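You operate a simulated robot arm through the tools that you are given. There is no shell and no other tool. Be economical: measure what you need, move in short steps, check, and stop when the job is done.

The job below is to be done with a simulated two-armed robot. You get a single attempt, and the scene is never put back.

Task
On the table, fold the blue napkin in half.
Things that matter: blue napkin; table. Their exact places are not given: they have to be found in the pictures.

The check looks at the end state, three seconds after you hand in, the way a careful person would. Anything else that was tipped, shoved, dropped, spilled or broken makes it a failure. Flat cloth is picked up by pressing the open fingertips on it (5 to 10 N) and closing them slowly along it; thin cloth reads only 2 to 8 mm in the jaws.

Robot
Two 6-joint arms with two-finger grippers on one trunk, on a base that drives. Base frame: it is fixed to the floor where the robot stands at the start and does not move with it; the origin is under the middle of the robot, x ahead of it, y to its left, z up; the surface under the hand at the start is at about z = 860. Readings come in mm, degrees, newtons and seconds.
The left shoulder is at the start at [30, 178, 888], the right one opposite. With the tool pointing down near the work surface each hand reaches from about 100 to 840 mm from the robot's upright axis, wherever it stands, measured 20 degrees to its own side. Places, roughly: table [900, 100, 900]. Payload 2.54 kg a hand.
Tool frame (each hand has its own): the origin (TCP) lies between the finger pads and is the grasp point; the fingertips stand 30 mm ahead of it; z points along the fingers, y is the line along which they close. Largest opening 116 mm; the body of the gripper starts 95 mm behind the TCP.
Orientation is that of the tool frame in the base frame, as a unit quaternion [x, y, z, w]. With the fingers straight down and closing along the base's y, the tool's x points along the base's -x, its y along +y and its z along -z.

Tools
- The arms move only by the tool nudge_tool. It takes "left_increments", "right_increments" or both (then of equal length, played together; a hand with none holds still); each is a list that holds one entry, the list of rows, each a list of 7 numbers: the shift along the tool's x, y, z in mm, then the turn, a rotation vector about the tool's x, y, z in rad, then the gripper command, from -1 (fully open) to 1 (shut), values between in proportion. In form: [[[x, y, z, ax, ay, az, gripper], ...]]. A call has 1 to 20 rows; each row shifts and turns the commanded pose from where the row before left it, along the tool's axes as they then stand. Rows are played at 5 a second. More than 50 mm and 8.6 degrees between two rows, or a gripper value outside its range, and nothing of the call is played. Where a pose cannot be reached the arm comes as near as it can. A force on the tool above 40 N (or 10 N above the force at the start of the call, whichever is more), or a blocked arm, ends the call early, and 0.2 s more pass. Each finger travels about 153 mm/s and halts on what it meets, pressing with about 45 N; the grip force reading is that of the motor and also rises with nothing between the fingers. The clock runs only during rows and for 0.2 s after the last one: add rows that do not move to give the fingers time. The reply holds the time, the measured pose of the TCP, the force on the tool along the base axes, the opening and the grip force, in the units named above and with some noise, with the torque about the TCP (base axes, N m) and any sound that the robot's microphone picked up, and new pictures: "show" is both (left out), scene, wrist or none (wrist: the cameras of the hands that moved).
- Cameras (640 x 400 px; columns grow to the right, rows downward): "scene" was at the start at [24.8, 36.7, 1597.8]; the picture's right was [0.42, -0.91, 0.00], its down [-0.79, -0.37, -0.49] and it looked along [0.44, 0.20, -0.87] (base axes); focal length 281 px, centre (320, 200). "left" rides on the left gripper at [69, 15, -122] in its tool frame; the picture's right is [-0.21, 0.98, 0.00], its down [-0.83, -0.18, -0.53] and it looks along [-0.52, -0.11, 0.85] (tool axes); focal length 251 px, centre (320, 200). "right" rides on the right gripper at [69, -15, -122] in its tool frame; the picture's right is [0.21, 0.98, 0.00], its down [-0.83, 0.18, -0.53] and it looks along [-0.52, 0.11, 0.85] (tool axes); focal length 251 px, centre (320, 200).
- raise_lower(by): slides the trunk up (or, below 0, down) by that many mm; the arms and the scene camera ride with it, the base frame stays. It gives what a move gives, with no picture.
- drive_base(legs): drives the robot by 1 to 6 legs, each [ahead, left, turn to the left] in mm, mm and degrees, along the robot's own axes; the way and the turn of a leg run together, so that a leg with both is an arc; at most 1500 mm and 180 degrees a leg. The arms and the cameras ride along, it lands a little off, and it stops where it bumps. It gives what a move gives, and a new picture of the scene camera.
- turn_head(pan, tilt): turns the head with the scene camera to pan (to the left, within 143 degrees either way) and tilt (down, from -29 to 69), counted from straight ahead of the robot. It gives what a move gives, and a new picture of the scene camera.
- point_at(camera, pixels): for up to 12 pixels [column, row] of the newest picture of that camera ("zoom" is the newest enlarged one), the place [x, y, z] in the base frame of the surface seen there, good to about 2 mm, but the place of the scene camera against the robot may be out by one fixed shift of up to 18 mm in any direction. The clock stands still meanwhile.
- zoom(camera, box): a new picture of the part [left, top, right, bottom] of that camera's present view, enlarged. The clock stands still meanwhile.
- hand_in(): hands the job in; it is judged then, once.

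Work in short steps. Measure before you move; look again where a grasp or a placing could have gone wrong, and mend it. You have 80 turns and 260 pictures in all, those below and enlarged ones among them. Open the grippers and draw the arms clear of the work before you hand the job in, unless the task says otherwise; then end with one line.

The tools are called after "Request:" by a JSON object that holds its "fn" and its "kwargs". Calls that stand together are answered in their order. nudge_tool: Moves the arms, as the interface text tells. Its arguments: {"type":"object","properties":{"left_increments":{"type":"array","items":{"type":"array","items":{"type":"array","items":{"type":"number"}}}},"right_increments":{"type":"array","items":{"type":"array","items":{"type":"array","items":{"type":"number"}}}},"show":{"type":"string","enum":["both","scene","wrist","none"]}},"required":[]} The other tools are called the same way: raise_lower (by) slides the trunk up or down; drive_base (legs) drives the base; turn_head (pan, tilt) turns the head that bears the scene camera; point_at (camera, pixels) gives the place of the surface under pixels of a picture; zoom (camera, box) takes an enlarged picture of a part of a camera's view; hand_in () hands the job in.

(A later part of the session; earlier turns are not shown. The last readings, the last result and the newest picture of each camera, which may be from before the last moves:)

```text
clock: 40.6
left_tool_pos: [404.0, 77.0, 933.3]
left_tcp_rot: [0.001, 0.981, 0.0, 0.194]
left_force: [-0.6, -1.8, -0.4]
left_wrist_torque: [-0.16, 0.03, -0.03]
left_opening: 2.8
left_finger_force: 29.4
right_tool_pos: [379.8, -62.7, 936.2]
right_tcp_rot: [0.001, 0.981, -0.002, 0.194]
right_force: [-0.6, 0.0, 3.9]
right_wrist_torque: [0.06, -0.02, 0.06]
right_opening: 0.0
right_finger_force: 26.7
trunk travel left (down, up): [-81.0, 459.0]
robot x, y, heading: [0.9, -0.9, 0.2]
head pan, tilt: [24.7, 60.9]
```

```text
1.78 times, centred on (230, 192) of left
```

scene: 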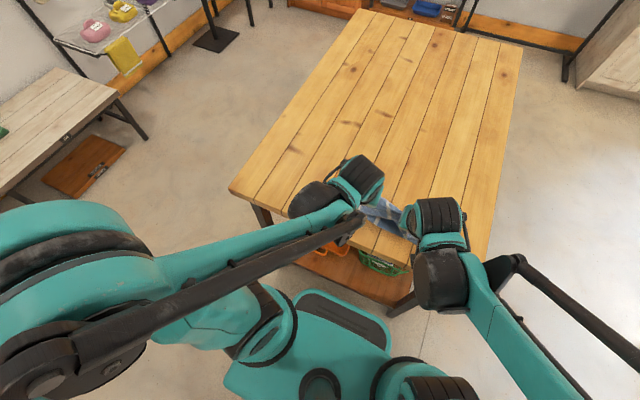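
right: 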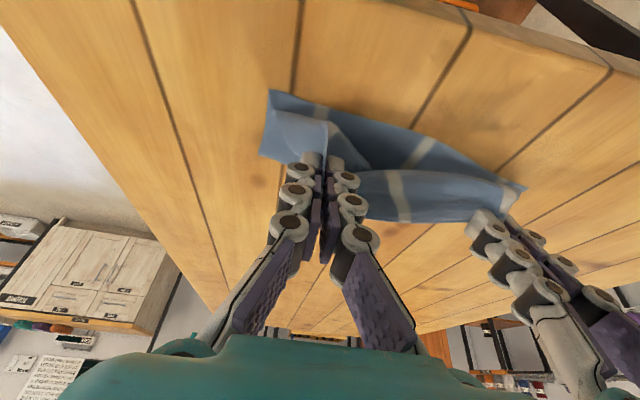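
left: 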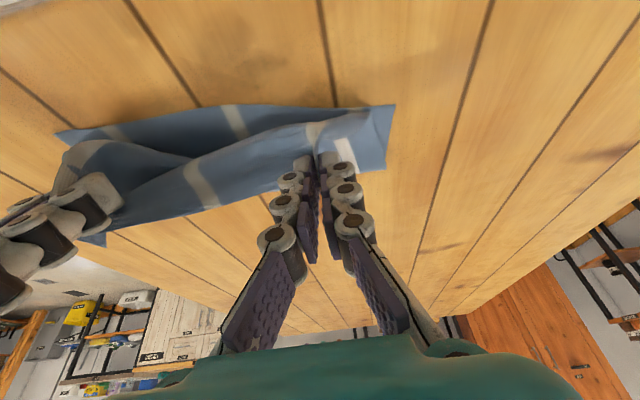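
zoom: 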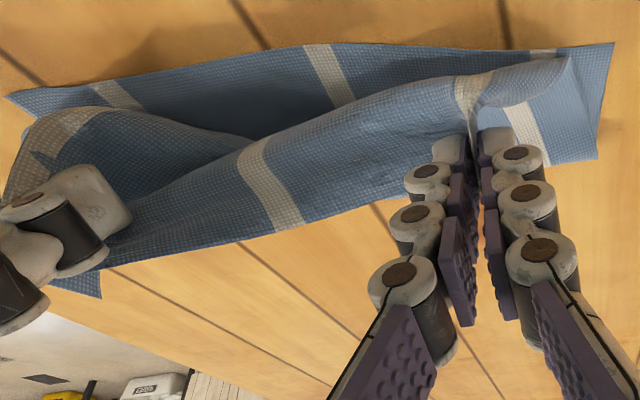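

The flap is again ballooning toward me (belly at x≈391 below a hem at z≈917) since the bend rolled back. I'll carry the hem forward nearly flat again, tilt the fingers forward there, and then draw it back low so the loop stays at the far side.

Request:
{"fn": "nudge_tool", "kwargs": {"left_increments": [[[-16.2, 0, -4.5, 0, 0, 0, 1], [-16.2, 0, -4.5, 0, 0, 0, 1], [-16.2, 0, -4.5, 0, 0, 0, 1], [-16.2, 0, -4.5, 0, 0, 0, 1], [-16.2, 0, -4.5, 0, 0, 0, 1], [-11.6, 0, 11.3, 0, 0, 0, 1], [-11.6, 0, 11.3, 0, 0, 0, 1], [-11.6, 0, 11.3, 0, 0, 0, 1], [-11.6, 0, 11.3, 0, 0, 0, 1], [-3.2, 0, 13.2, 0, -0.075, 0, 1], [-4.2, 0, 12.8, 0, -0.075, 0, 1], [-5.0, 0, 12.4, 0, -0.075, 0, 1], [0, 0, 0, 0, -0.075, 0, 1], [0, 0, 0, 0, 0, 0, 1]]], "right_increments": [[[-16.2, 0, -4.5, 0, 0, 0, 1], [-16.2, 0, -4.5, 0, 0, 0, 1], [-16.2, 0, -4.5, 0, 0, 0, 1], [-16.2, 0, -4.5, 0, 0, 0, 1], [-16.2, 0, -4.5, 0, 0, 0, 1], [-11.6, 0, 11.3, 0, 0, 0, 1], [-11.6, 0, 11.3, 0, 0, 0, 1], [-11.6, 0, 11.3, 0, 0, 0, 1], [-11.6, 0, 11.3, 0, 0, 0, 1], [-3.2, 0, 13.2, 0, -0.075, 0, 1], [-4.2, 0, 12.8, 0, -0.075, 0, 1], [-5.0, 0, 12.4, 0, -0.075, 0, 1], [0, 0, 0, 0, -0.075, 0, 1], [0, 0, 0, 0, 0, 0, 1]]]}}

Request:
{"fn": "zoom", "kwargs": {"camera": "scene", "box": [320, 140, 448, 230]}}

```text
clock: 43.6
left_tool_pos: [556.3, 76.4, 933.6]
left_tcp_rot: [0.0, 0.94, 0.001, 0.34]
left_force: [2.1, -2.9, -2.3]
left_wrist_torque: [-0.23, -0.01, -0.18]
left_opening: 1.4
left_finger_force: 28.4
right_tool_pos: [534.8, -60.3, 935.0]
right_tcp_rot: [0.0, 0.941, -0.001, 0.339]
right_force: [-3.6, -0.1, 5.1]
right_wrist_torque: [0.16, -0.12, 0.16]
right_opening: 0.0
right_finger_force: 30.5
trunk travel left (down, up): [-81.0, 459.0]
robot x, y, heading: [-2.6, -1.0, -0.2]
head pan, tilt: [24.7, 60.9]
```

scene: 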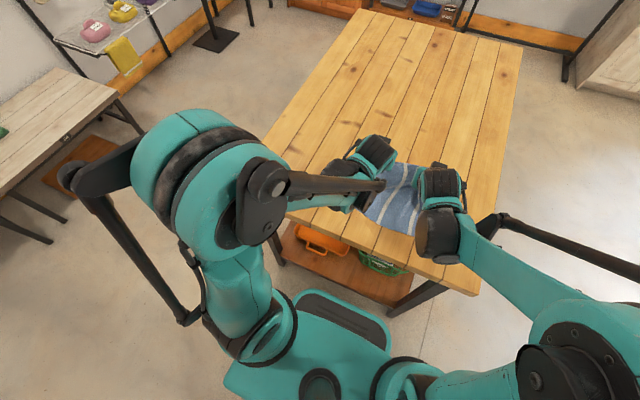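
right: 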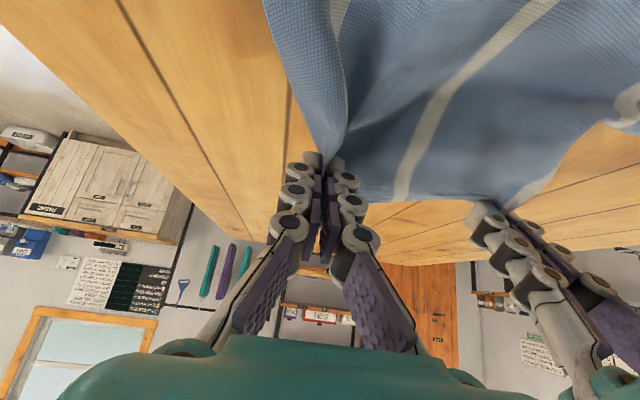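
left: 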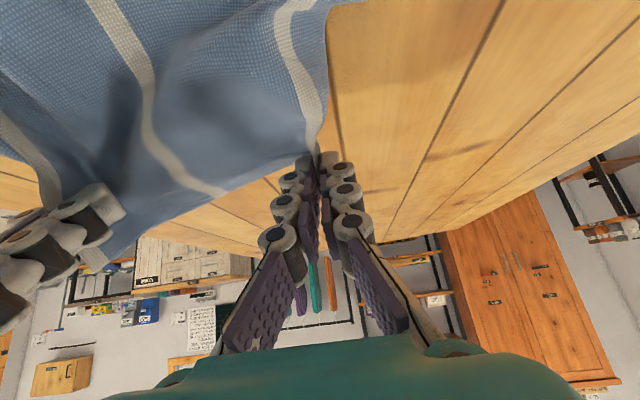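

```text
4.44 times, centred on (384, 185) of scene
```

zoom: 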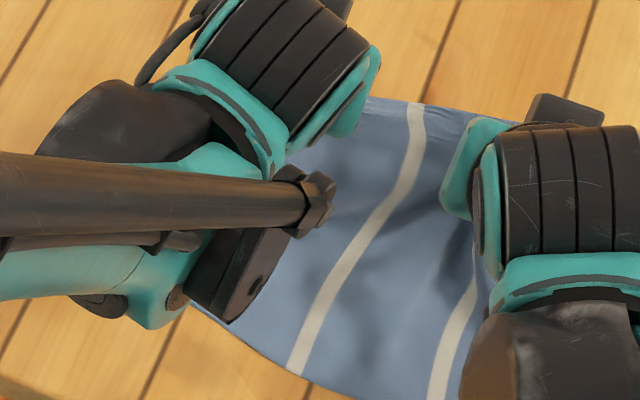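

Cloth nearly flat and taut; the effective length from grip to near edge is ~190 mm. I now set the hem upright over the mid-line, then lay it down along a 45° diagonal with tilted fingers so the crease stays put.

Request:
{"fn": "nudge_tool", "kwargs": {"left_increments": [[[5.9, 0, -12.9, 0, 0, 0, 1], [5.9, 0, -12.9, 0, 0, 0, 1], [5.9, 0, -12.9, 0, 0, 0, 1], [5.9, 0, -12.9, 0, 0, 0, 1], [5.9, 0, -12.9, 0, 0, 0, 1], [0, 0, 0, 0, 0, 0, 1], [11.3, 0, 1, 0, 0, 0, 1], [11.3, 0, 1, 0, 0, 0, 1], [11.3, 0, 1, 0, 0, 0, 1], [11.3, 0, 1, 0, 0, 0, 1], [11.3, 0, 1, 0, 0, 0, 1], [0, 0, 0, 0, 0, 0, 1]]], "right_increments": [[[6.6, 0, -13, 0, 0, 0, 1], [6.6, 0, -13, 0, 0, 0, 1], [6.6, 0, -13, 0, 0, 0, 1], [6.6, 0, -13, 0, 0, 0, 1], [6.6, 0, -13, 0, 0, 0, 1], [0, 0, 0, 0, 0, 0, 1], [11.3, 0, 1, 0, 0, 0, 1], [11.3, 0, 1, 0, 0, 0, 1], [11.3, 0, 1, 0, 0, 0, 1], [11.3, 0, 1, 0, 0, 0, 1], [11.3, 0, 1, 0, 0, 0, 1], [0, 0, 0, 0, 0, 0, 1]]]}}

Request:
{"fn": "zoom", "kwargs": {"camera": "left", "box": [0, 0, 400, 250]}}

Request:
{"fn": "zoom", "kwargs": {"camera": "right", "box": [240, 0, 640, 250]}}

```text
clock: 46.2
left_tool_pos: [451.4, 76.0, 924.6]
left_tcp_rot: [0.0, 0.941, 0.0, 0.338]
left_force: [2.0, 0.4, -2.2]
left_wrist_torque: [0.04, 0.01, 0.0]
left_opening: 5.3
left_finger_force: 36.8
right_tool_pos: [426.3, -60.9, 922.6]
right_tcp_rot: [0.001, 0.941, -0.001, 0.339]
right_force: [0.0, 1.8, -1.1]
right_wrist_torque: [0.03, 0.0, 0.03]
right_opening: 4.2
right_finger_force: 40.9
trunk travel left (down, up): [-81.0, 459.0]
robot x, y, heading: [-0.9, -1.1, 0.0]
head pan, tilt: [24.7, 60.9]
```

scene: 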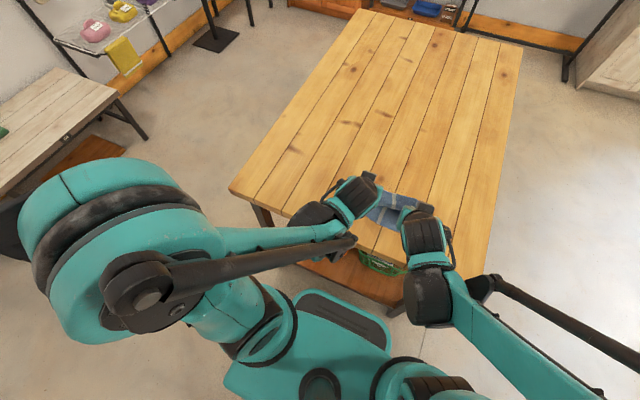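
right: 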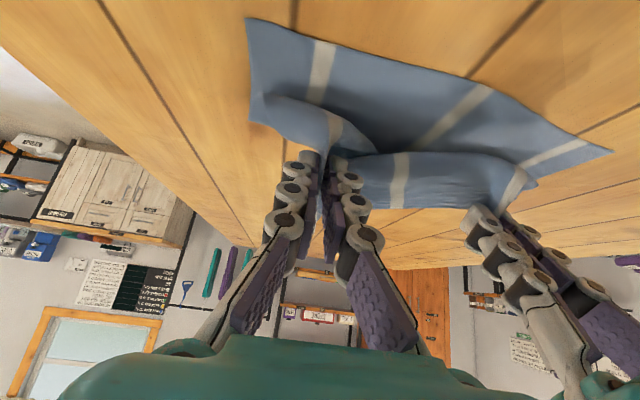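
left: 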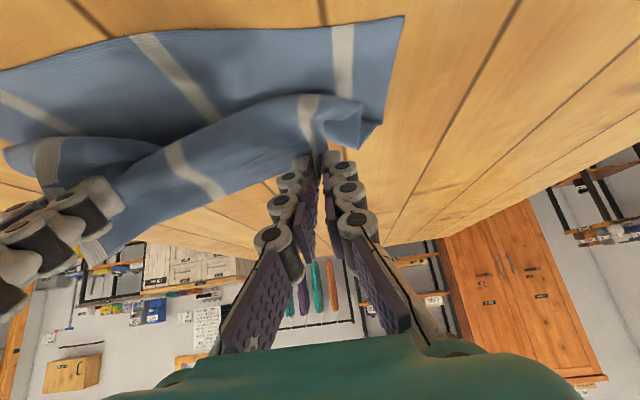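

```text
1.60 times, centred on (200, 125) of left
```

zoom: 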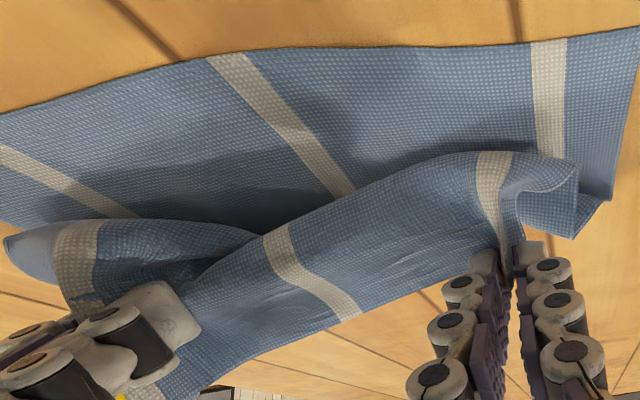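

```text
1.60 times, centred on (440, 125) of right
```

zoom: 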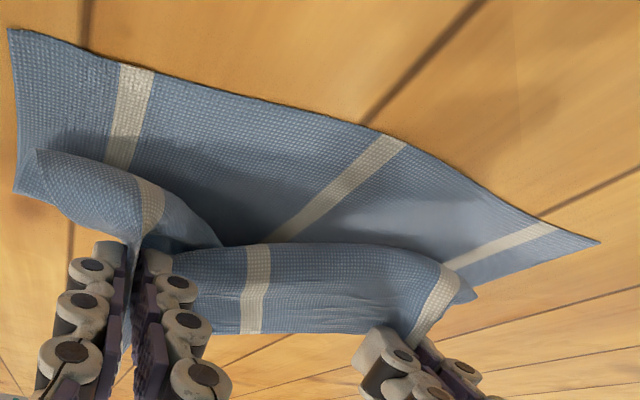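

The cloth leaves the jaws on my side, making a belly. I finish the diagonal down to just above the layers, then pull the hem toward me low so the belly gets drawn out straight.

Request:
{"fn": "nudge_tool", "kwargs": {"left_increments": [[[11.3, 0, 1, 0, 0, 0, 1], [11.3, 0, 1, 0, 0, 0, 1], [11.3, 0, 1, 0, 0, 0, 1], [6.1, 0, -5.1, 0, 0, 0, 1], [6.1, 0, -5.1, 0, 0, 0, 1], [6.1, 0, -5.1, 0, 0, 0, 1], [0, 0, 0, 0, 0, 0, 1]]], "right_increments": [[[11.3, 0, 1, 0, 0, 0, 1], [11.3, 0, 1, 0, 0, 0, 1], [11.3, 0, 1, 0, 0, 0, 1], [6.1, 0, -5.1, 0, 0, 0, 1], [6.1, 0, -5.1, 0, 0, 0, 1], [6.1, 0, -5.1, 0, 0, 0, 1], [0, 0, 0, 0, 0, 0, 1]]], "show": "wrist"}}

Request:
{"fn": "zoom", "kwargs": {"camera": "right", "box": [240, 50, 600, 275]}}

Request:
{"fn": "zoom", "kwargs": {"camera": "left", "box": [40, 50, 400, 275]}}

```text
clock: 47.8
left_tool_pos: [405.7, 78.1, 901.8]
left_tcp_rot: [0.0, 0.941, 0.001, 0.338]
left_force: [1.0, 0.3, -1.7]
left_wrist_torque: [-0.01, 0.02, 0.0]
left_opening: 5.6
left_finger_force: 34.7
right_tool_pos: [380.6, -62.5, 899.4]
right_tcp_rot: [0.0, 0.941, 0.001, 0.339]
right_force: [-3.0, -0.8, 4.0]
right_wrist_torque: [0.16, 0.05, 0.14]
right_opening: 1.2
right_finger_force: 34.1
trunk travel left (down, up): [-81.0, 459.0]
robot x, y, heading: [0.2, 1.7, -0.1]
head pan, tilt: [24.7, 60.9]
```

right: 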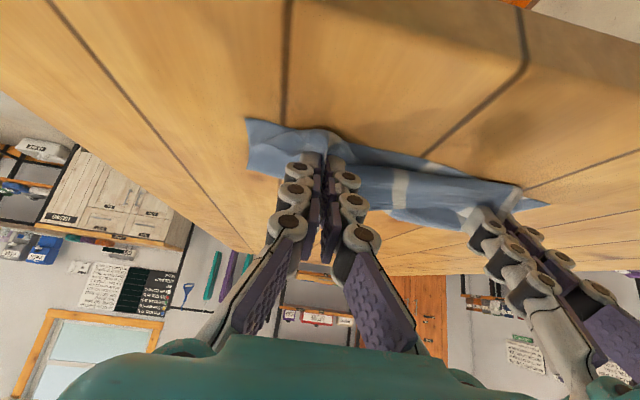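
left: 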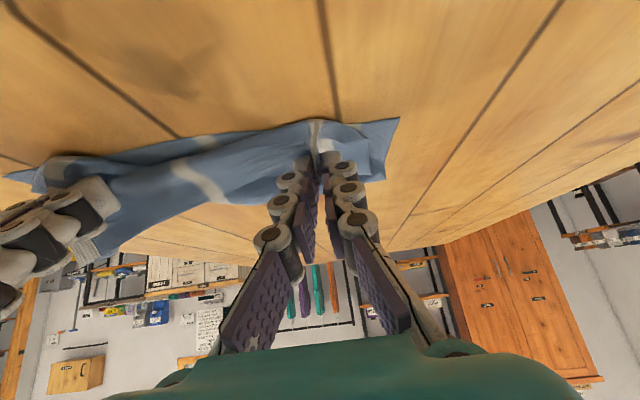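

```text
1.78 times, centred on (420, 162) of right
```

zoom: 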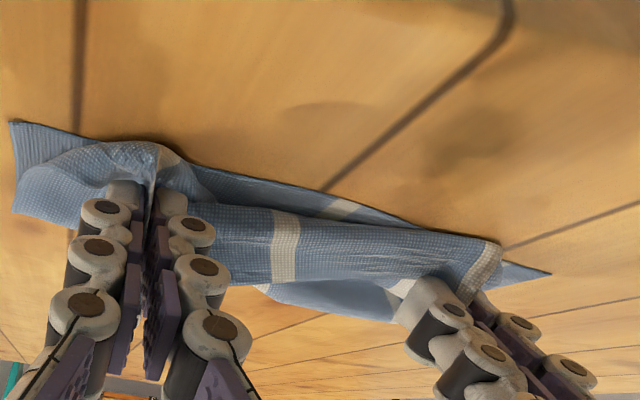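

```text
1.78 times, centred on (220, 162) of left
```

zoom: 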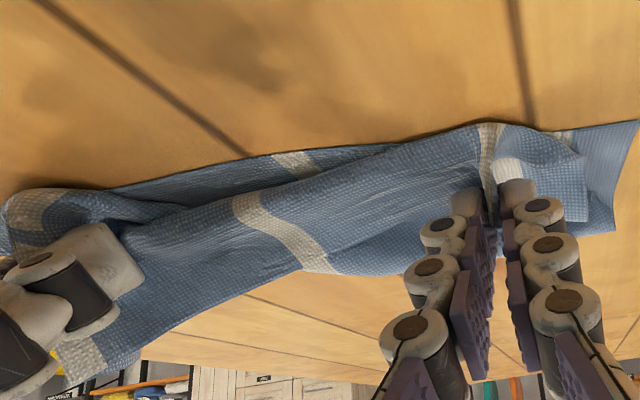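

The belly has shrunk but remains; E tips are ~24 mm inside the near edge. I keep pulling 24 mm toward me.

Request:
{"fn": "nudge_tool", "kwargs": {"left_increments": [[[4.6, 0, -3.8, 0, 0, 0, 1], [4.6, 0, -3.8, 0, 0, 0, 1], [4.6, 0, -3.8, 0, 0, 0, 1], [4.6, 0, -3.8, 0, 0, 0, 1], [0, 0, 0, 0, 0, 0, 1]]], "right_increments": [[[4.6, 0, -3.8, 0, 0, 0, 1], [4.6, 0, -3.8, 0, 0, 0, 1], [4.6, 0, -3.8, 0, 0, 0, 1], [4.6, 0, -3.8, 0, 0, 0, 1], [0, 0, 0, 0, 0, 0, 1]]], "show": "wrist"}}

Request:
{"fn": "zoom", "kwargs": {"camera": "right", "box": [240, 50, 600, 275]}}

Request:
{"fn": "zoom", "kwargs": {"camera": "left", "box": [40, 50, 400, 275]}}

```text
clock: 49.0
left_tool_pos: [381.4, 76.9, 901.4]
left_tcp_rot: [0.0, 0.941, -0.001, 0.339]
left_force: [-2.8, -2.6, 2.8]
left_wrist_torque: [0.03, -0.05, 0.03]
left_opening: 0.0
left_finger_force: 28.6
right_tool_pos: [356.8, -60.5, 898.5]
right_tcp_rot: [-0.001, 0.941, 0.001, 0.339]
right_force: [-0.4, 0.7, 0.8]
right_wrist_torque: [-0.01, -0.02, 0.0]
right_opening: 4.6
right_finger_force: 30.6
trunk travel left (down, up): [-81.0, 459.0]
robot x, y, heading: [4.4, 1.7, 0.0]
head pan, tilt: [24.7, 60.9]
```

right: 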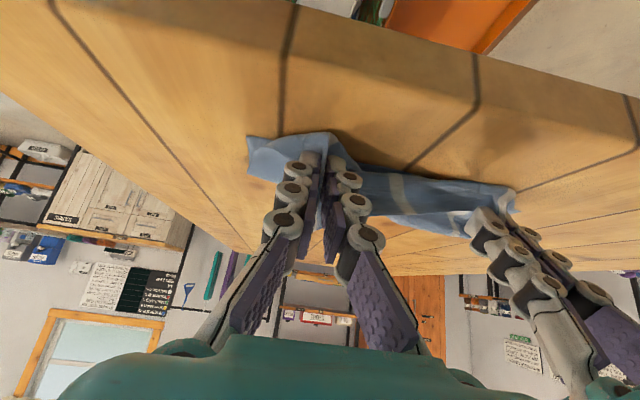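
left: 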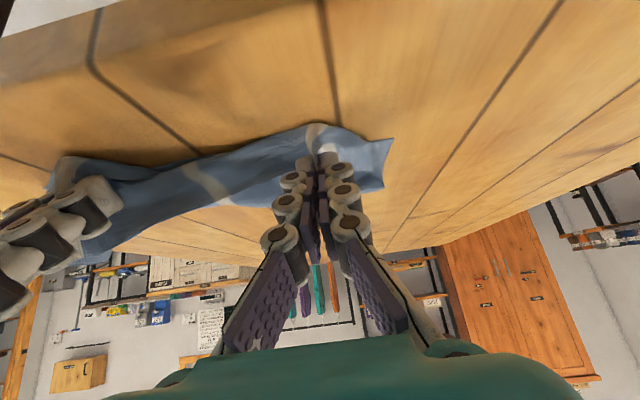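

```text
1.78 times, centred on (420, 162) of right
```

zoom: 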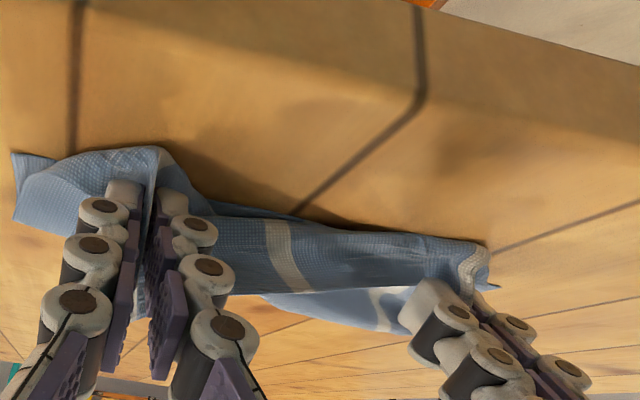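

```text
1.78 times, centred on (220, 162) of left
```

zoom: 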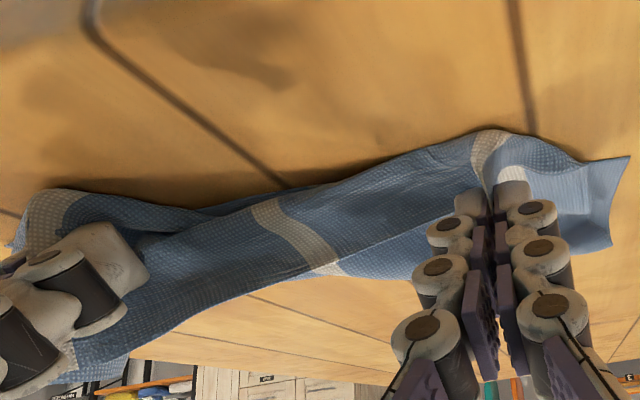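

Measure belly, hem and crease positions now.

Request:
{"fn": "point_at", "kwargs": {"camera": "left", "pixels": [[392, 141], [384, 187], [290, 128], [220, 152], [200, 165], [215, 185], [250, 190], [224, 203], [260, 205], [150, 170]]}}

Request:
{"fn": "point_at", "kwargs": {"camera": "right", "pixels": [[248, 138], [248, 175], [420, 230], [455, 235], [400, 212], [390, 175], [440, 182], [395, 195], [415, 222]]}}

```text
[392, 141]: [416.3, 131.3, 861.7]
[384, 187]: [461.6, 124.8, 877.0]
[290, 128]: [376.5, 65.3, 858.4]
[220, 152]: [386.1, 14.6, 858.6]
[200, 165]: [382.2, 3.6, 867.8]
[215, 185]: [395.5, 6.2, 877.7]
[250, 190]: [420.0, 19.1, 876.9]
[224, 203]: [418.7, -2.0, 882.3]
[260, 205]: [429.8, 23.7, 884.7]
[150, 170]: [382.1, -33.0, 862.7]
```

```text
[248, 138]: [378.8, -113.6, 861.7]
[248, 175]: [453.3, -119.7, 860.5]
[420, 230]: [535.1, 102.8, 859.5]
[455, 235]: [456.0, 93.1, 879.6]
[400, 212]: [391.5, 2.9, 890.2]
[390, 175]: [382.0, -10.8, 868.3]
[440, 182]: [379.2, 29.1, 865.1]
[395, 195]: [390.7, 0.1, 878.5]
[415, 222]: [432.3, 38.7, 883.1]
```

Crease has slid back (x≈457), and the doubled hem can't be avoided with this pinch. I change method: lay the napkin flat again, then overhang its near hem a little past the table edge so each hand can grip a single layer. First, carry the hem forward and level the tools.

Request:
{"fn": "nudge_tool", "kwargs": {"left_increments": [[[-15.2, 0, -2.6, 0, 0, 0, 1], [-15.2, 0, -2.6, 0, 0, 0, 1], [-15.2, 0, -2.6, 0, 0, 0, 1], [-15.2, 0, -2.6, 0, 0, 0, 1], [-15.2, 0, -2.6, 0, 0, 0, 1], [-15.2, 0, -2.6, 0, 0, 0, 1], [-11.5, 0, 9.6, 0, 0, 0, 1], [-11.5, 0, 9.6, 0, 0, 0, 1], [-11.5, 0, 9.6, 0, 0, 0, 1], [-11.5, 0, 9.6, 0, 0, 0, 1], [-11.5, 0, 9.6, 0, 0, 0, 1], [-11.5, 0, 9.6, 0, 0, 0, 1], [0, 0, 0, 0, 0.099, 0, 1], [0, 0, 0, 0, 0.099, 0, 1], [0, 0, 0, 0, 0.099, 0, 1], [0, 0, 0, 0, 0.099, 0, 1], [0, 0, 0, 0, 0.099, 0, 1], [0, 0, 0, 0, 0.099, 0, 1], [0, 0, 0, 0, 0.099, 0, 1], [0, 0, 0, 0, 0, 0, 1]]], "right_increments": [[[-15.2, 0, -2.6, 0, 0, 0, 1], [-15.2, 0, -2.6, 0, 0, 0, 1], [-15.2, 0, -2.6, 0, 0, 0, 1], [-15.2, 0, -2.6, 0, 0, 0, 1], [-15.2, 0, -2.6, 0, 0, 0, 1], [-15.2, 0, -2.6, 0, 0, 0, 1], [-11.5, 0, 9.6, 0, 0, 0, 1], [-11.5, 0, 9.6, 0, 0, 0, 1], [-11.5, 0, 9.6, 0, 0, 0, 1], [-11.5, 0, 9.6, 0, 0, 0, 1], [-11.5, 0, 9.6, 0, 0, 0, 1], [-11.5, 0, 9.6, 0, 0, 0, 1], [0, 0, 0, 0, 0.099, 0, 1], [0, 0, 0, 0, 0.099, 0, 1], [0, 0, 0, 0, 0.099, 0, 1], [0, 0, 0, 0, 0.099, 0, 1], [0, 0, 0, 0, 0.099, 0, 1], [0, 0, 0, 0, 0.099, 0, 1], [0, 0, 0, 0, 0.099, 0, 1], [0, 0, 0, 0, 0, 0, 1]]]}}

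```text
clock: 53.2
left_tool_pos: [530.3, 77.3, 972.0]
left_tcp_rot: [0.0, 1.0, 0.0, -0.001]
left_force: [-1.1, -0.1, 1.6]
left_wrist_torque: [-0.04, -0.02, 0.01]
left_opening: 0.2
left_finger_force: 25.4
right_tool_pos: [503.8, -62.9, 968.9]
right_tcp_rot: [0.0, 1.0, 0.0, -0.001]
right_force: [-0.6, -1.3, 2.4]
right_wrist_torque: [-0.09, 0.07, -0.01]
right_opening: 2.9
right_finger_force: 37.7
trunk travel left (down, up): [-81.0, 459.0]
robot x, y, heading: [1.3, 4.1, 0.4]
head pan, tilt: [24.7, 60.9]
```

scene: 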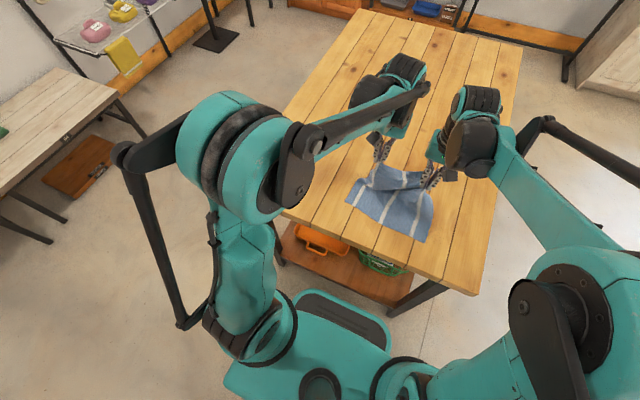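
right: 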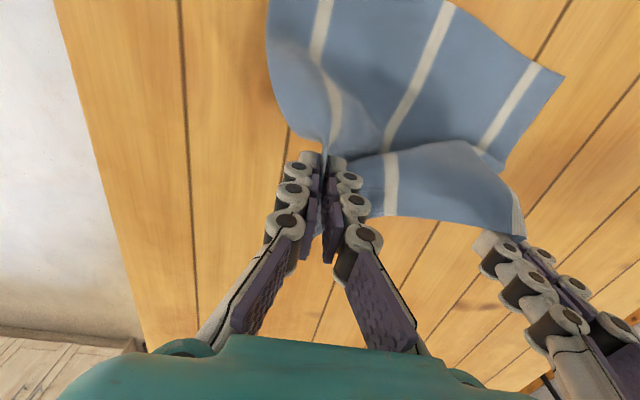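
left: 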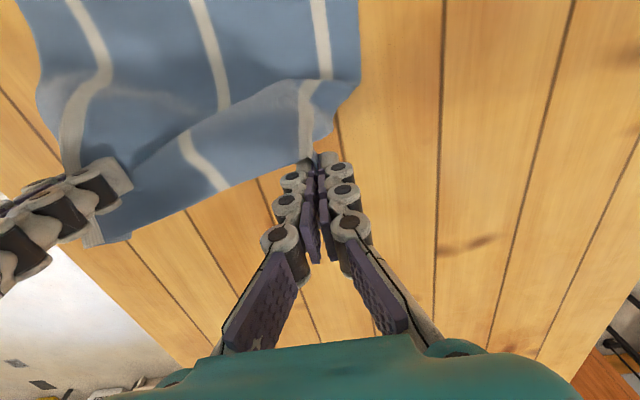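

A better idea from this view: the pinched hem's natural orientation suits folding *forward*. I'll hang the whole napkin, set its bottom hem down at the far side, lay the lower half toward me, then bring the held hem forward on top. First lift it clear, squaring both hands at x=545.

Request:
{"fn": "nudge_tool", "kwargs": {"left_increments": [[[-1.5, 0, -12.5, 0, 0, 0, 1], [-1.5, 0, -12.5, 0, 0, 0, 1], [-1.5, 0, -12.5, 0, 0, 0, 1], [-1.5, 0, -12.5, 0, 0, 0, 1], [-1.5, 0, -12.5, 0, 0, 0, 1], [-1.5, 0, -12.5, 0, 0, 0, 1], [-1.5, 0, -12.5, 0, 0, 0, 1], [-1.5, 0, -12.5, 0, 0, 0, 1], [-1.5, 0, -12.5, 0, 0, 0, 1], [-1.5, 0, -12.5, 0, 0, 0, 1], [0, 0, 0, 0, 0, 0, 1], [0, 0, 0, 0, 0, 0, 1]]], "right_increments": [[[-4.1, 0, -12.8, 0, 0, 0, 1], [-4.1, 0, -12.8, 0, 0, 0, 1], [-4.1, 0, -12.8, 0, 0, 0, 1], [-4.1, 0, -12.8, 0, 0, 0, 1], [-4.1, 0, -12.8, 0, 0, 0, 1], [-4.1, 0, -12.8, 0, 0, 0, 1], [-4.1, 0, -12.8, 0, 0, 0, 1], [-4.1, 0, -12.8, 0, 0, 0, 1], [-4.1, 0, -12.8, 0, 0, 0, 1], [-4.1, 0, -12.8, 0, 0, 0, 1], [0, 0, 0, 0, 0, 0, 1], [0, 0, 0, 0, 0, 0, 1]]]}}

Request:
{"fn": "zoom", "kwargs": {"camera": "scene", "box": [320, 110, 480, 235]}}

```text
clock: 55.8
left_tool_pos: [546.5, 76.2, 1096.0]
left_tcp_rot: [-0.001, 1.0, 0.0, -0.001]
left_force: [-0.7, -0.3, -2.5]
left_wrist_torque: [0.02, -0.02, -0.03]
left_opening: 5.3
left_finger_force: 35.5
right_tool_pos: [548.4, -61.8, 1096.5]
right_tcp_rot: [-0.001, 1.0, 0.001, -0.001]
right_force: [0.6, -0.2, -2.5]
right_wrist_torque: [0.06, -0.01, 0.03]
right_opening: 5.7
right_finger_force: 38.3
trunk travel left (down, up): [-81.0, 459.0]
robot x, y, heading: [-1.0, -0.6, 0.2]
head pan, tilt: [24.7, 60.9]
```

scene: 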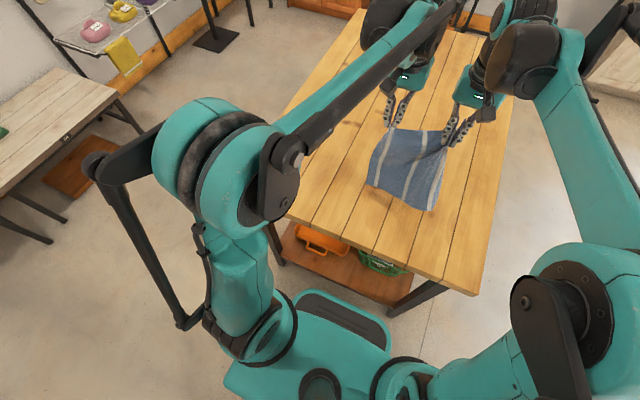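
right: 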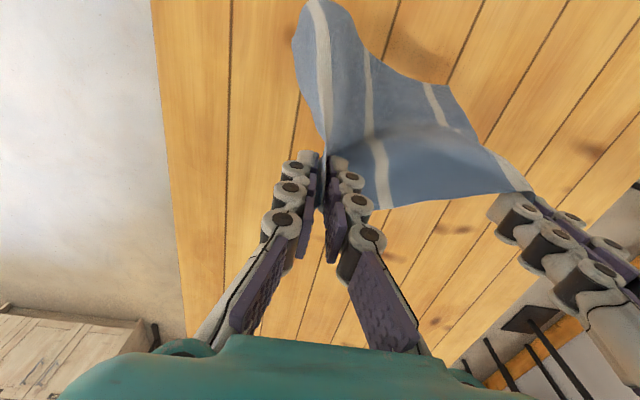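
left: 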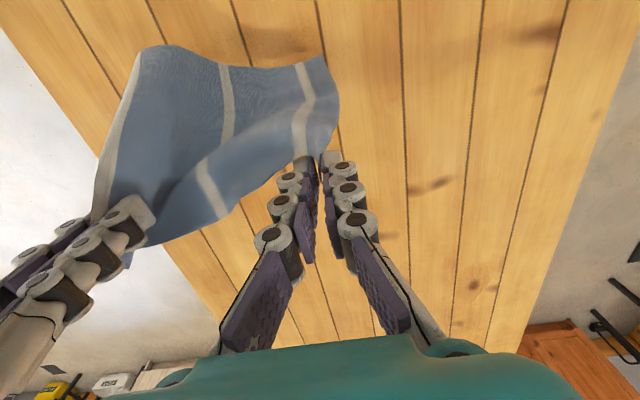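

```text
3.20 times, centred on (400, 172) of scene
```

zoom: 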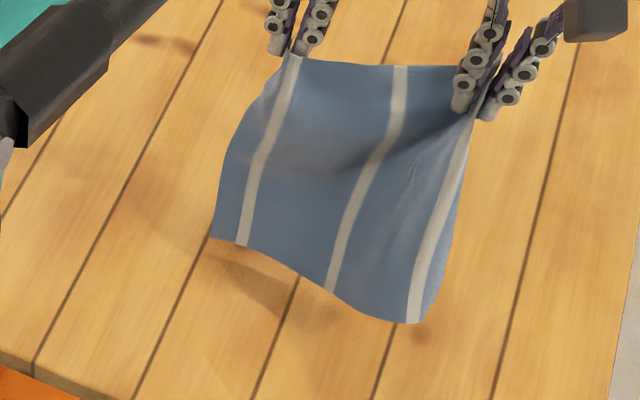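

The napkin hangs from both hands. I measure its bottom hem.

Request:
{"fn": "point_at", "kwargs": {"camera": "left", "pixels": [[145, 50], [220, 66], [300, 64], [325, 58], [335, 90]]}}

Request:
{"fn": "point_at", "kwargs": {"camera": "right", "pixels": [[445, 88], [400, 75], [365, 50], [478, 138], [338, 8], [310, 8]]}}

Request:
{"fn": "point_at", "kwargs": {"camera": "zoom", "pixels": [[215, 236], [335, 290], [410, 322], [300, 60], [470, 115]]}}

```text
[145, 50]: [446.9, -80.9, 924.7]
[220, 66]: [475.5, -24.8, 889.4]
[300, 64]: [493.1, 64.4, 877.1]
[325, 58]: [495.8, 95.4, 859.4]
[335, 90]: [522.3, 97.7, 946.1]
```

```text
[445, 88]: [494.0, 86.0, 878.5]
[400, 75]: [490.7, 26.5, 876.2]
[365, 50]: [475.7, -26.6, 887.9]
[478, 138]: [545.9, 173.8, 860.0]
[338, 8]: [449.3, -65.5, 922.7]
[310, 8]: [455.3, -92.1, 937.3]
```

```text
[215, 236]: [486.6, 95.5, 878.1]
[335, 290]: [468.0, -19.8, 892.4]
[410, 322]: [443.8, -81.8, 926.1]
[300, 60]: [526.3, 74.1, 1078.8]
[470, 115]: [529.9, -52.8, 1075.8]
```

The bottom hem trails toward me (x 494 left, 447 right). I tilt the fingers forward 20° and wait to see if it settles to vertical.

Request:
{"fn": "nudge_tool", "kwargs": {"left_increments": [[[0, 0, 0, 0, -0.1, 0, 1], [0, 0, 0, 0, -0.1, 0, 1], [0, 0, 0, 0, -0.1, 0, 1], [0, 0, 0, 0, -0.1, 0, 1], [0, 0, 0, 0, 0, 0, 1], [0, 0, 0, 0, 0, 0, 1], [0, 0, 0, 0, 0, 0, 1], [0, 0, 0, 0, 0, 0, 1], [0, 0, 0, 0, 0, 0, 1], [0, 0, 0, 0, 0, 0, 1]]], "right_increments": [[[0, 0, 0, 0, -0.1, 0, 1], [0, 0, 0, 0, -0.1, 0, 1], [0, 0, 0, 0, -0.1, 0, 1], [0, 0, 0, 0, -0.1, 0, 1], [0, 0, 0, 0, 0, 0, 1], [0, 0, 0, 0, 0, 0, 1], [0, 0, 0, 0, 0, 0, 1], [0, 0, 0, 0, 0, 0, 1], [0, 0, 0, 0, 0, 0, 1], [0, 0, 0, 0, 0, 0, 1]]]}}

Request:
{"fn": "zoom", "kwargs": {"camera": "scene", "box": [320, 110, 480, 235]}}

```text
clock: 58.0
left_tool_pos: [546.5, 77.2, 1096.1]
left_tcp_rot: [0.0, 0.98, -0.001, 0.198]
left_force: [0.7, 0.3, -2.6]
left_wrist_torque: [0.01, 0.03, 0.0]
left_opening: 4.6
left_finger_force: 33.4
right_tool_pos: [547.2, -61.5, 1096.3]
right_tcp_rot: [0.0, 0.98, 0.0, 0.197]
right_force: [-0.4, 0.7, -2.0]
right_wrist_torque: [-0.03, -0.03, 0.01]
right_opening: 3.8
right_finger_force: 31.1
trunk travel left (down, up): [-81.0, 459.0]
robot x, y, heading: [0.5, -0.5, 0.0]
head pan, tilt: [24.7, 60.9]
```

scene: 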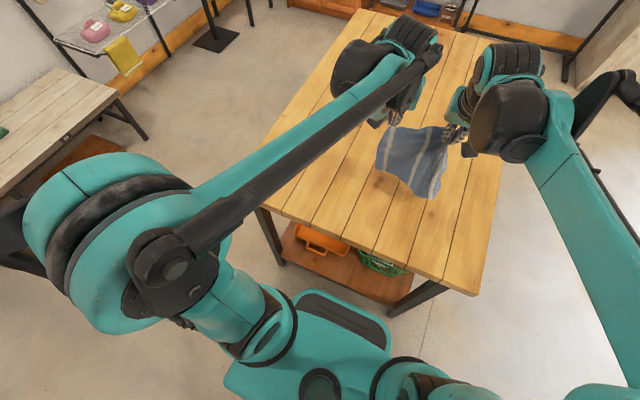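
right: 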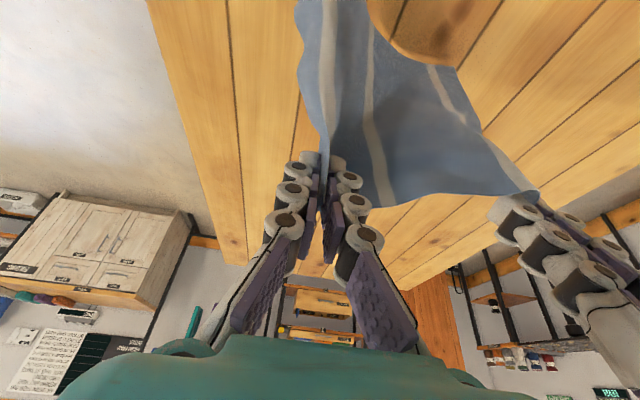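
left: 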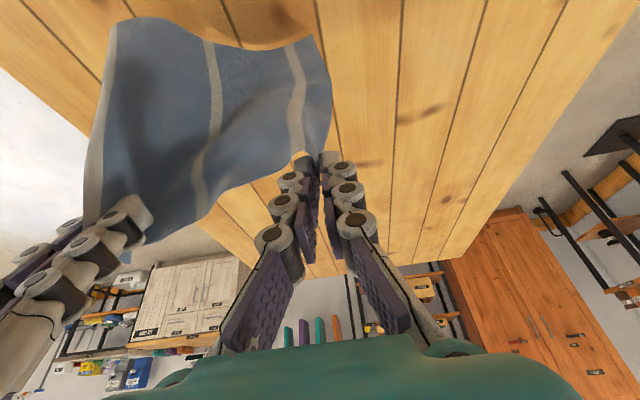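

```text
3.20 times, centred on (400, 172) of scene
```

zoom: 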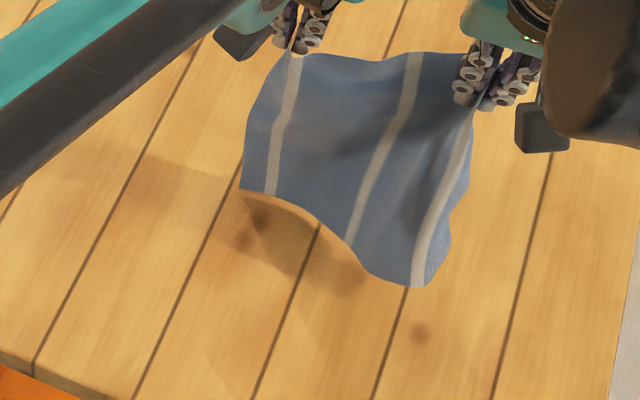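

Request:
{"fn": "point_at", "kwargs": {"camera": "zoom", "pixels": [[243, 186], [350, 243], [430, 284], [370, 272], [290, 60], [465, 115], [350, 150], [270, 120], [450, 200]]}}

Request:
{"fn": "point_at", "kwargs": {"camera": "left", "pixels": [[120, 25], [205, 42], [290, 45], [312, 40], [210, 100], [180, 80]]}}

```text
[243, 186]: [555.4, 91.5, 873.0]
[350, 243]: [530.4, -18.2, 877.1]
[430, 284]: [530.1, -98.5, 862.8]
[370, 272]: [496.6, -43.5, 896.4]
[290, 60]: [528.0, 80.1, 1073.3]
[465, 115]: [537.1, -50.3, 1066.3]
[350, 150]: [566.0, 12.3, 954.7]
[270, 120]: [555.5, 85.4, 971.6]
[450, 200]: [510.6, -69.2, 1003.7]
```

```text
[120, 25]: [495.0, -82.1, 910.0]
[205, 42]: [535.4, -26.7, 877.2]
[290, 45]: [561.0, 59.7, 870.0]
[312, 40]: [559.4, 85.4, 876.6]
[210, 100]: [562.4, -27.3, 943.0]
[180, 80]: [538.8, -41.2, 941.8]
```

Now it hangs vertically with the bottom hem near x≈535–560 just above the table. I lay the lower half by moving toward me while descending.

Request:
{"fn": "nudge_tool", "kwargs": {"left_increments": [[[14.5, 0, -1.8, 0, 0, 0, 1], [14.5, 0, -1.8, 0, 0, 0, 1], [15.1, 0, 8.8, 0, 0, 0, 1], [15.1, 0, 8.8, 0, 0, 0, 1], [15.1, 0, 8.8, 0, 0, 0, 1], [15.1, 0, 8.8, 0, 0, 0, 1], [15.1, 0, 8.8, 0, 0, 0, 1], [15.1, 0, 8.8, 0, 0, 0, 1], [0, 0, 0, 0, 0, 0, 1]]], "right_increments": [[[14.5, 0, -1.8, 0, 0, 0, 1], [14.5, 0, -1.8, 0, 0, 0, 1], [15.1, 0, 8.8, 0, 0, 0, 1], [15.1, 0, 8.8, 0, 0, 0, 1], [15.1, 0, 8.8, 0, 0, 0, 1], [15.1, 0, 8.8, 0, 0, 0, 1], [15.1, 0, 8.8, 0, 0, 0, 1], [15.1, 0, 8.8, 0, 0, 0, 1], [0, 0, 0, 0, 0, 0, 1]]]}}

Request:
{"fn": "zoom", "kwargs": {"camera": "scene", "box": [320, 130, 480, 255]}}

```text
clock: 60.0
left_tool_pos: [455.4, 77.6, 1004.7]
left_tcp_rot: [0.0, 0.98, 0.001, 0.198]
left_force: [0.7, -0.5, -0.2]
left_wrist_torque: [0.01, -0.01, 0.02]
left_opening: 1.6
left_finger_force: 29.2
right_tool_pos: [454.0, -61.1, 1003.8]
right_tcp_rot: [0.0, 0.98, 0.0, 0.198]
right_force: [-2.1, 0.4, 6.3]
right_wrist_torque: [0.03, 0.0, 0.04]
right_opening: 0.2
right_finger_force: 28.0
trunk travel left (down, up): [-81.0, 459.0]
robot x, y, heading: [1.5, -4.8, -0.1]
head pan, tilt: [24.7, 60.9]
```

scene: 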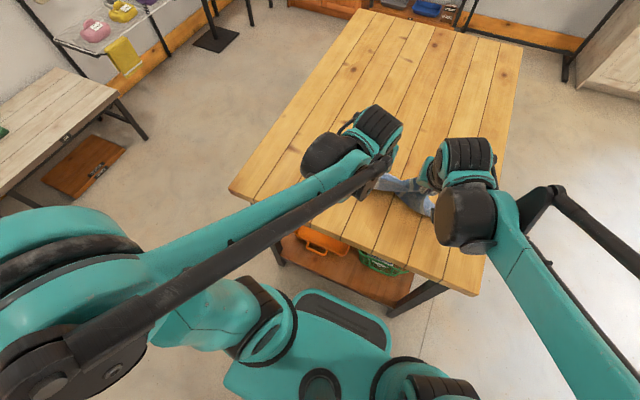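
right: 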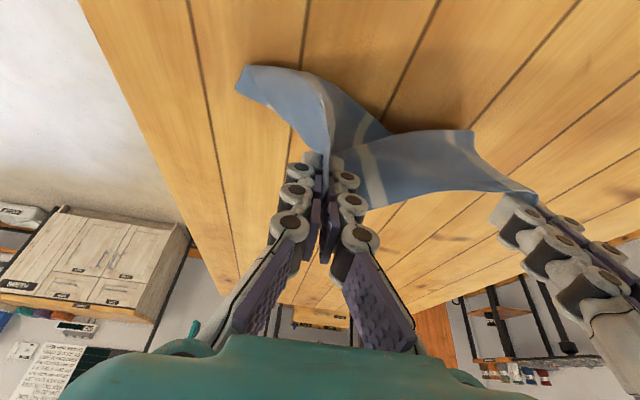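
left: 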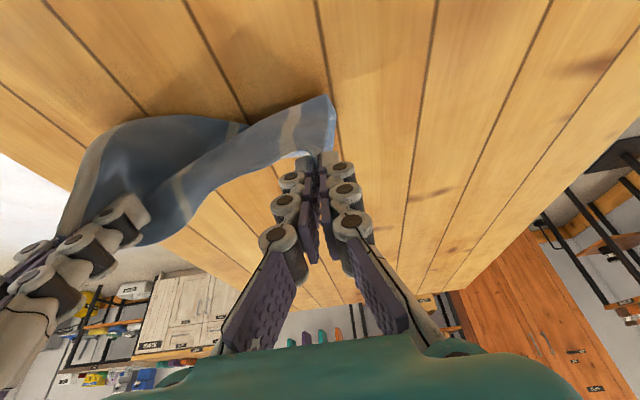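

```text
3.20 times, centred on (400, 192) of scene
```

zoom: 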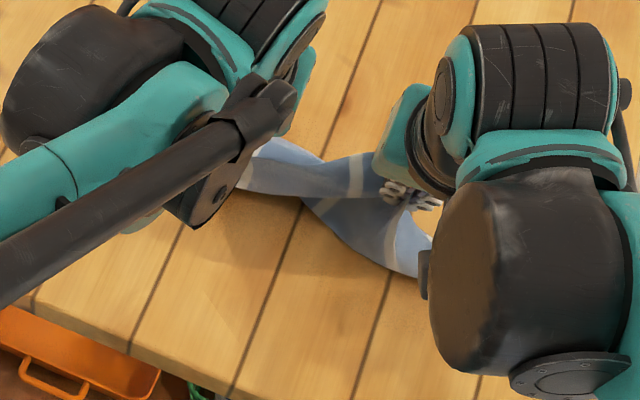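

The arms hide it from the scene camera; I measure visible parts from the wrist views.

Request:
{"fn": "point_at", "kwargs": {"camera": "right", "pixels": [[238, 88], [270, 70], [320, 85], [380, 130], [470, 133], [430, 190], [480, 155], [360, 130]]}}

Request:
{"fn": "point_at", "kwargs": {"camera": "left", "pixels": [[120, 125], [180, 117], [240, 125], [330, 100], [325, 145], [250, 165], [190, 215]]}}

Request:
{"fn": "zoom", "kwargs": {"camera": "right", "box": [200, 40, 560, 265]}}

```text
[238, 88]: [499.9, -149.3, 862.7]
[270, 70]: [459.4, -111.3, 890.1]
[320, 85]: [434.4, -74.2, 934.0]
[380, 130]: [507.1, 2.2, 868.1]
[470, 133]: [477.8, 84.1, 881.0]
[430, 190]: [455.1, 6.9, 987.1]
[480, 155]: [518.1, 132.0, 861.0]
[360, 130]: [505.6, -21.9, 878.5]
```

```text
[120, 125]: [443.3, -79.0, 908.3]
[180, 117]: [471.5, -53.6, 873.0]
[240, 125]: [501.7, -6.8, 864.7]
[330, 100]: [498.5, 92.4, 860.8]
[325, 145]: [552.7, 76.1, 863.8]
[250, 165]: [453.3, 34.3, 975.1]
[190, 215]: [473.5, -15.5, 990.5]
```

```text
1.78 times, centred on (380, 152) of right
```

zoom: 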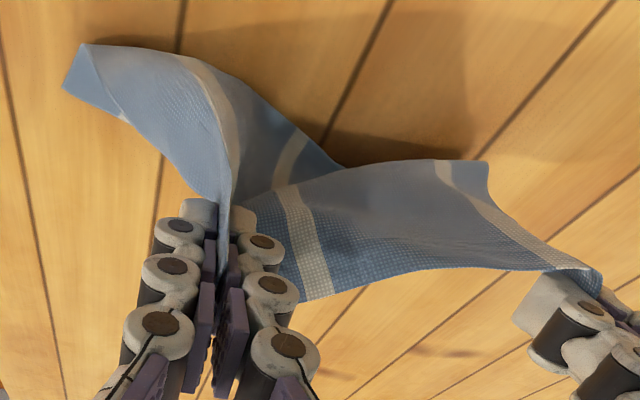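

The hanging sheet curls and can't be laid that way reliably. I'll lay it flat again (lift, then set down moving forward) and re-grip the far hem with jaws closing across the hem (along x), which doubles only a narrow lip.

Request:
{"fn": "nudge_tool", "kwargs": {"left_increments": [[[3, 0, -18.6, 0, 0, 0, 1], [3, 0, -18.6, 0, 0, 0, 1], [3, 0, -18.6, 0, 0, 0, 1], [3, 0, -18.6, 0, 0, 0, 1], [3, 0, -18.6, 0, 0, 0, 1], [3, 0, -18.6, 0, 0, 0, 1], [0, 0, 0, 0, 0.1, 0, 1], [0, 0, 0, 0, 0.1, 0, 1], [0, 0, 0, 0, 0.1, 0, 1], [0, 0, 0, 0, 0.1, 0, 1], [0, 0, 0, 0, 0, 0, 1], [0, 0, 0, 0, 0, 0, 1], [0, 0, 0, 0, 0, 0, 1]]], "right_increments": [[[3, 0, -18.6, 0, 0, 0, 1], [3, 0, -18.6, 0, 0, 0, 1], [3, 0, -18.6, 0, 0, 0, 1], [3, 0, -18.6, 0, 0, 0, 1], [3, 0, -18.6, 0, 0, 0, 1], [3, 0, -18.6, 0, 0, 0, 1], [0, 0, 0, 0, 0.1, 0, 1], [0, 0, 0, 0, 0.1, 0, 1], [0, 0, 0, 0, 0.1, 0, 1], [0, 0, 0, 0, 0.1, 0, 1], [0, 0, 0, 0, 0, 0, 1], [0, 0, 0, 0, 0, 0, 1], [0, 0, 0, 0, 0, 0, 1]]], "show": "scene"}}

Request:
{"fn": "nudge_tool", "kwargs": {"left_increments": [[[-10, 0, 14, 0, 0, 0, 1], [-12, 0, 14, 0, 0, 0, 1], [-13, 0, 14, 0, 0, 0, 1], [-13, 0, 14, 0, 0, 0, 1], [-14, 0, 14, 0, 0, 0, 1], [-14, 0, 14, 0, 0, 0, 1], [-14, 0, 14, 0, 0, 0, 1], [-14, 0, 14, 0, 0, 0, 1], [-14, 0, 14, 0, 0, 0, 1], [-14, 0, 14, 0, 0, 0, 1], [-15, 0, 14, 0, 0, 0, 1], [-15, 0, 14, 0, 0, 0, 1], [-15, 0, 14, 0, 0, 0, 1], [-15, 0, 14, 0, 0, 0, 1], [0, 0, 0, 0, 0, 0, 1]]], "right_increments": [[[-10, 0, 14, 0, 0, 0, 1], [-12, 0, 14, 0, 0, 0, 1], [-13, 0, 14, 0, 0, 0, 1], [-13, 0, 14, 0, 0, 0, 1], [-14, 0, 14, 0, 0, 0, 1], [-14, 0, 14, 0, 0, 0, 1], [-14, 0, 14, 0, 0, 0, 1], [-14, 0, 14, 0, 0, 0, 1], [-14, 0, 14, 0, 0, 0, 1], [-14, 0, 14, 0, 0, 0, 1], [-15, 0, 14, 0, 0, 0, 1], [-15, 0, 14, 0, 0, 0, 1], [-15, 0, 14, 0, 0, 0, 1], [-15, 0, 14, 0, 0, 0, 1], [0, 0, 0, 0, 0, 0, 1]]]}}

Request:
{"fn": "zoom", "kwargs": {"camera": "scene", "box": [320, 110, 480, 235]}}

```text
clock: 62.8
left_tool_pos: [395.1, 76.8, 1100.5]
left_tcp_rot: [-0.001, 1.0, 0.0, 0.0]
left_force: [0.6, 0.0, 0.9]
left_wrist_torque: [0.04, -0.02, 0.01]
left_opening: 0.0
left_finger_force: 27.0
right_tool_pos: [395.9, -61.4, 1101.1]
right_tcp_rot: [0.001, 1.0, 0.0, -0.001]
right_force: [-0.4, 0.0, 8.0]
right_wrist_torque: [0.01, 0.01, -0.03]
right_opening: 0.6
right_finger_force: 30.8
trunk travel left (down, up): [-81.0, 459.0]
robot x, y, heading: [-0.5, 2.9, -0.1]
head pan, tilt: [24.7, 60.9]
```

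scene: 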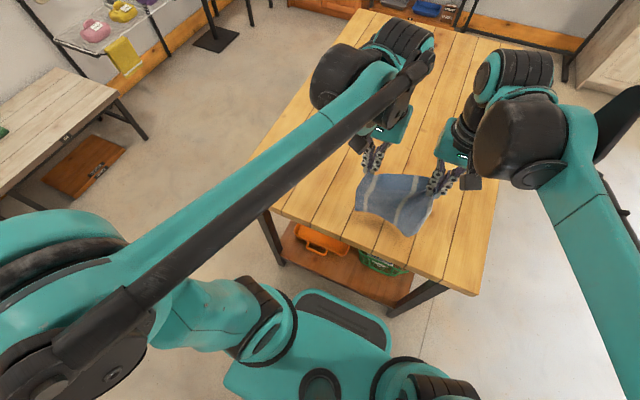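

```text
clock: 66.0
left_tool_pos: [587.0, 79.7, 902.9]
left_tcp_rot: [0.0, 1.0, -0.001, -0.001]
left_force: [-0.8, 0.3, -0.8]
left_wrist_torque: [0.01, -0.03, -0.01]
left_opening: 1.6
left_finger_force: 28.9
right_tool_pos: [586.6, -62.1, 903.6]
right_tcp_rot: [0.0, 1.0, 0.0, -0.001]
right_force: [-0.2, 0.7, -0.4]
right_wrist_torque: [-0.01, 0.02, 0.02]
right_opening: 4.2
right_finger_force: 31.2
trunk travel left (down, up): [-81.0, 459.0]
robot x, y, heading: [2.2, -2.3, 0.4]
head pan, tilt: [24.7, 60.9]
```

scene: 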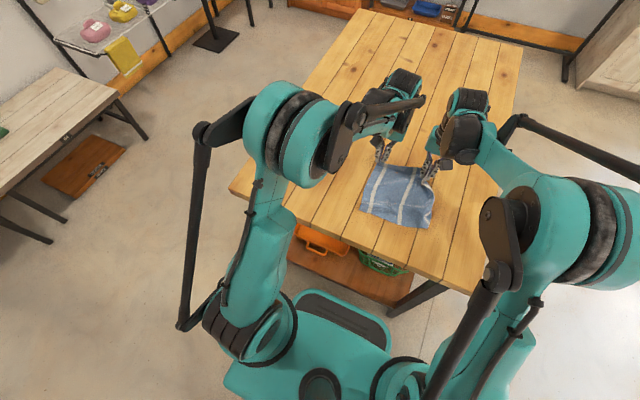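
right: 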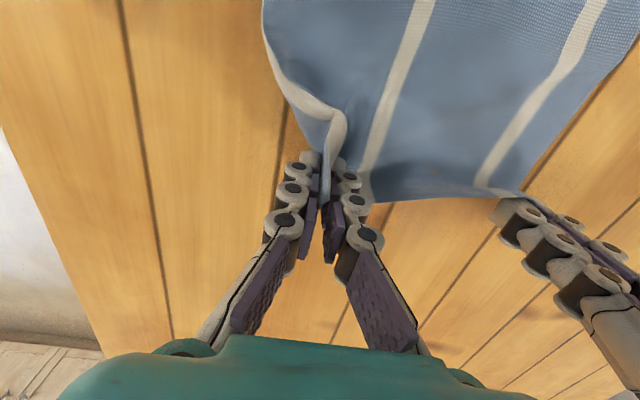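
left: 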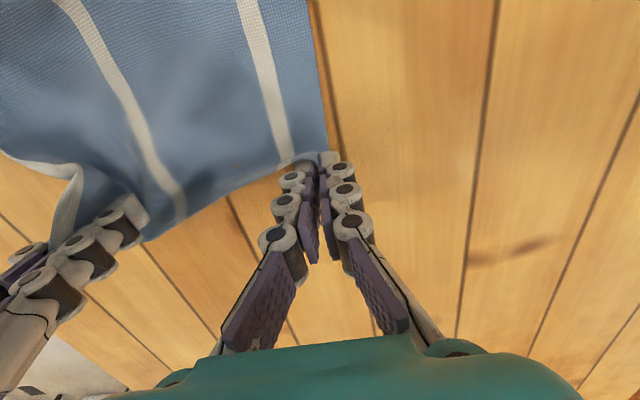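

```text
3.20 times, centred on (400, 172) of scene
```

zoom: 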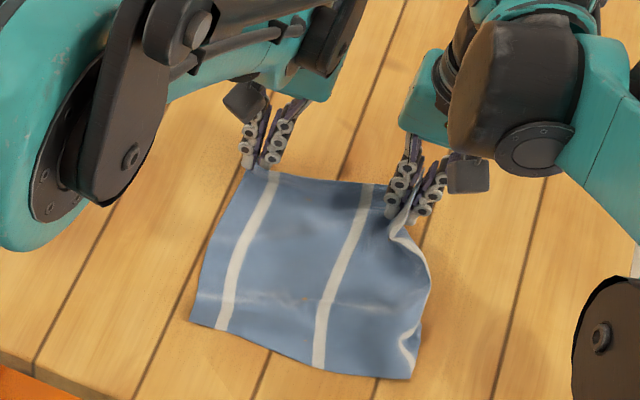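

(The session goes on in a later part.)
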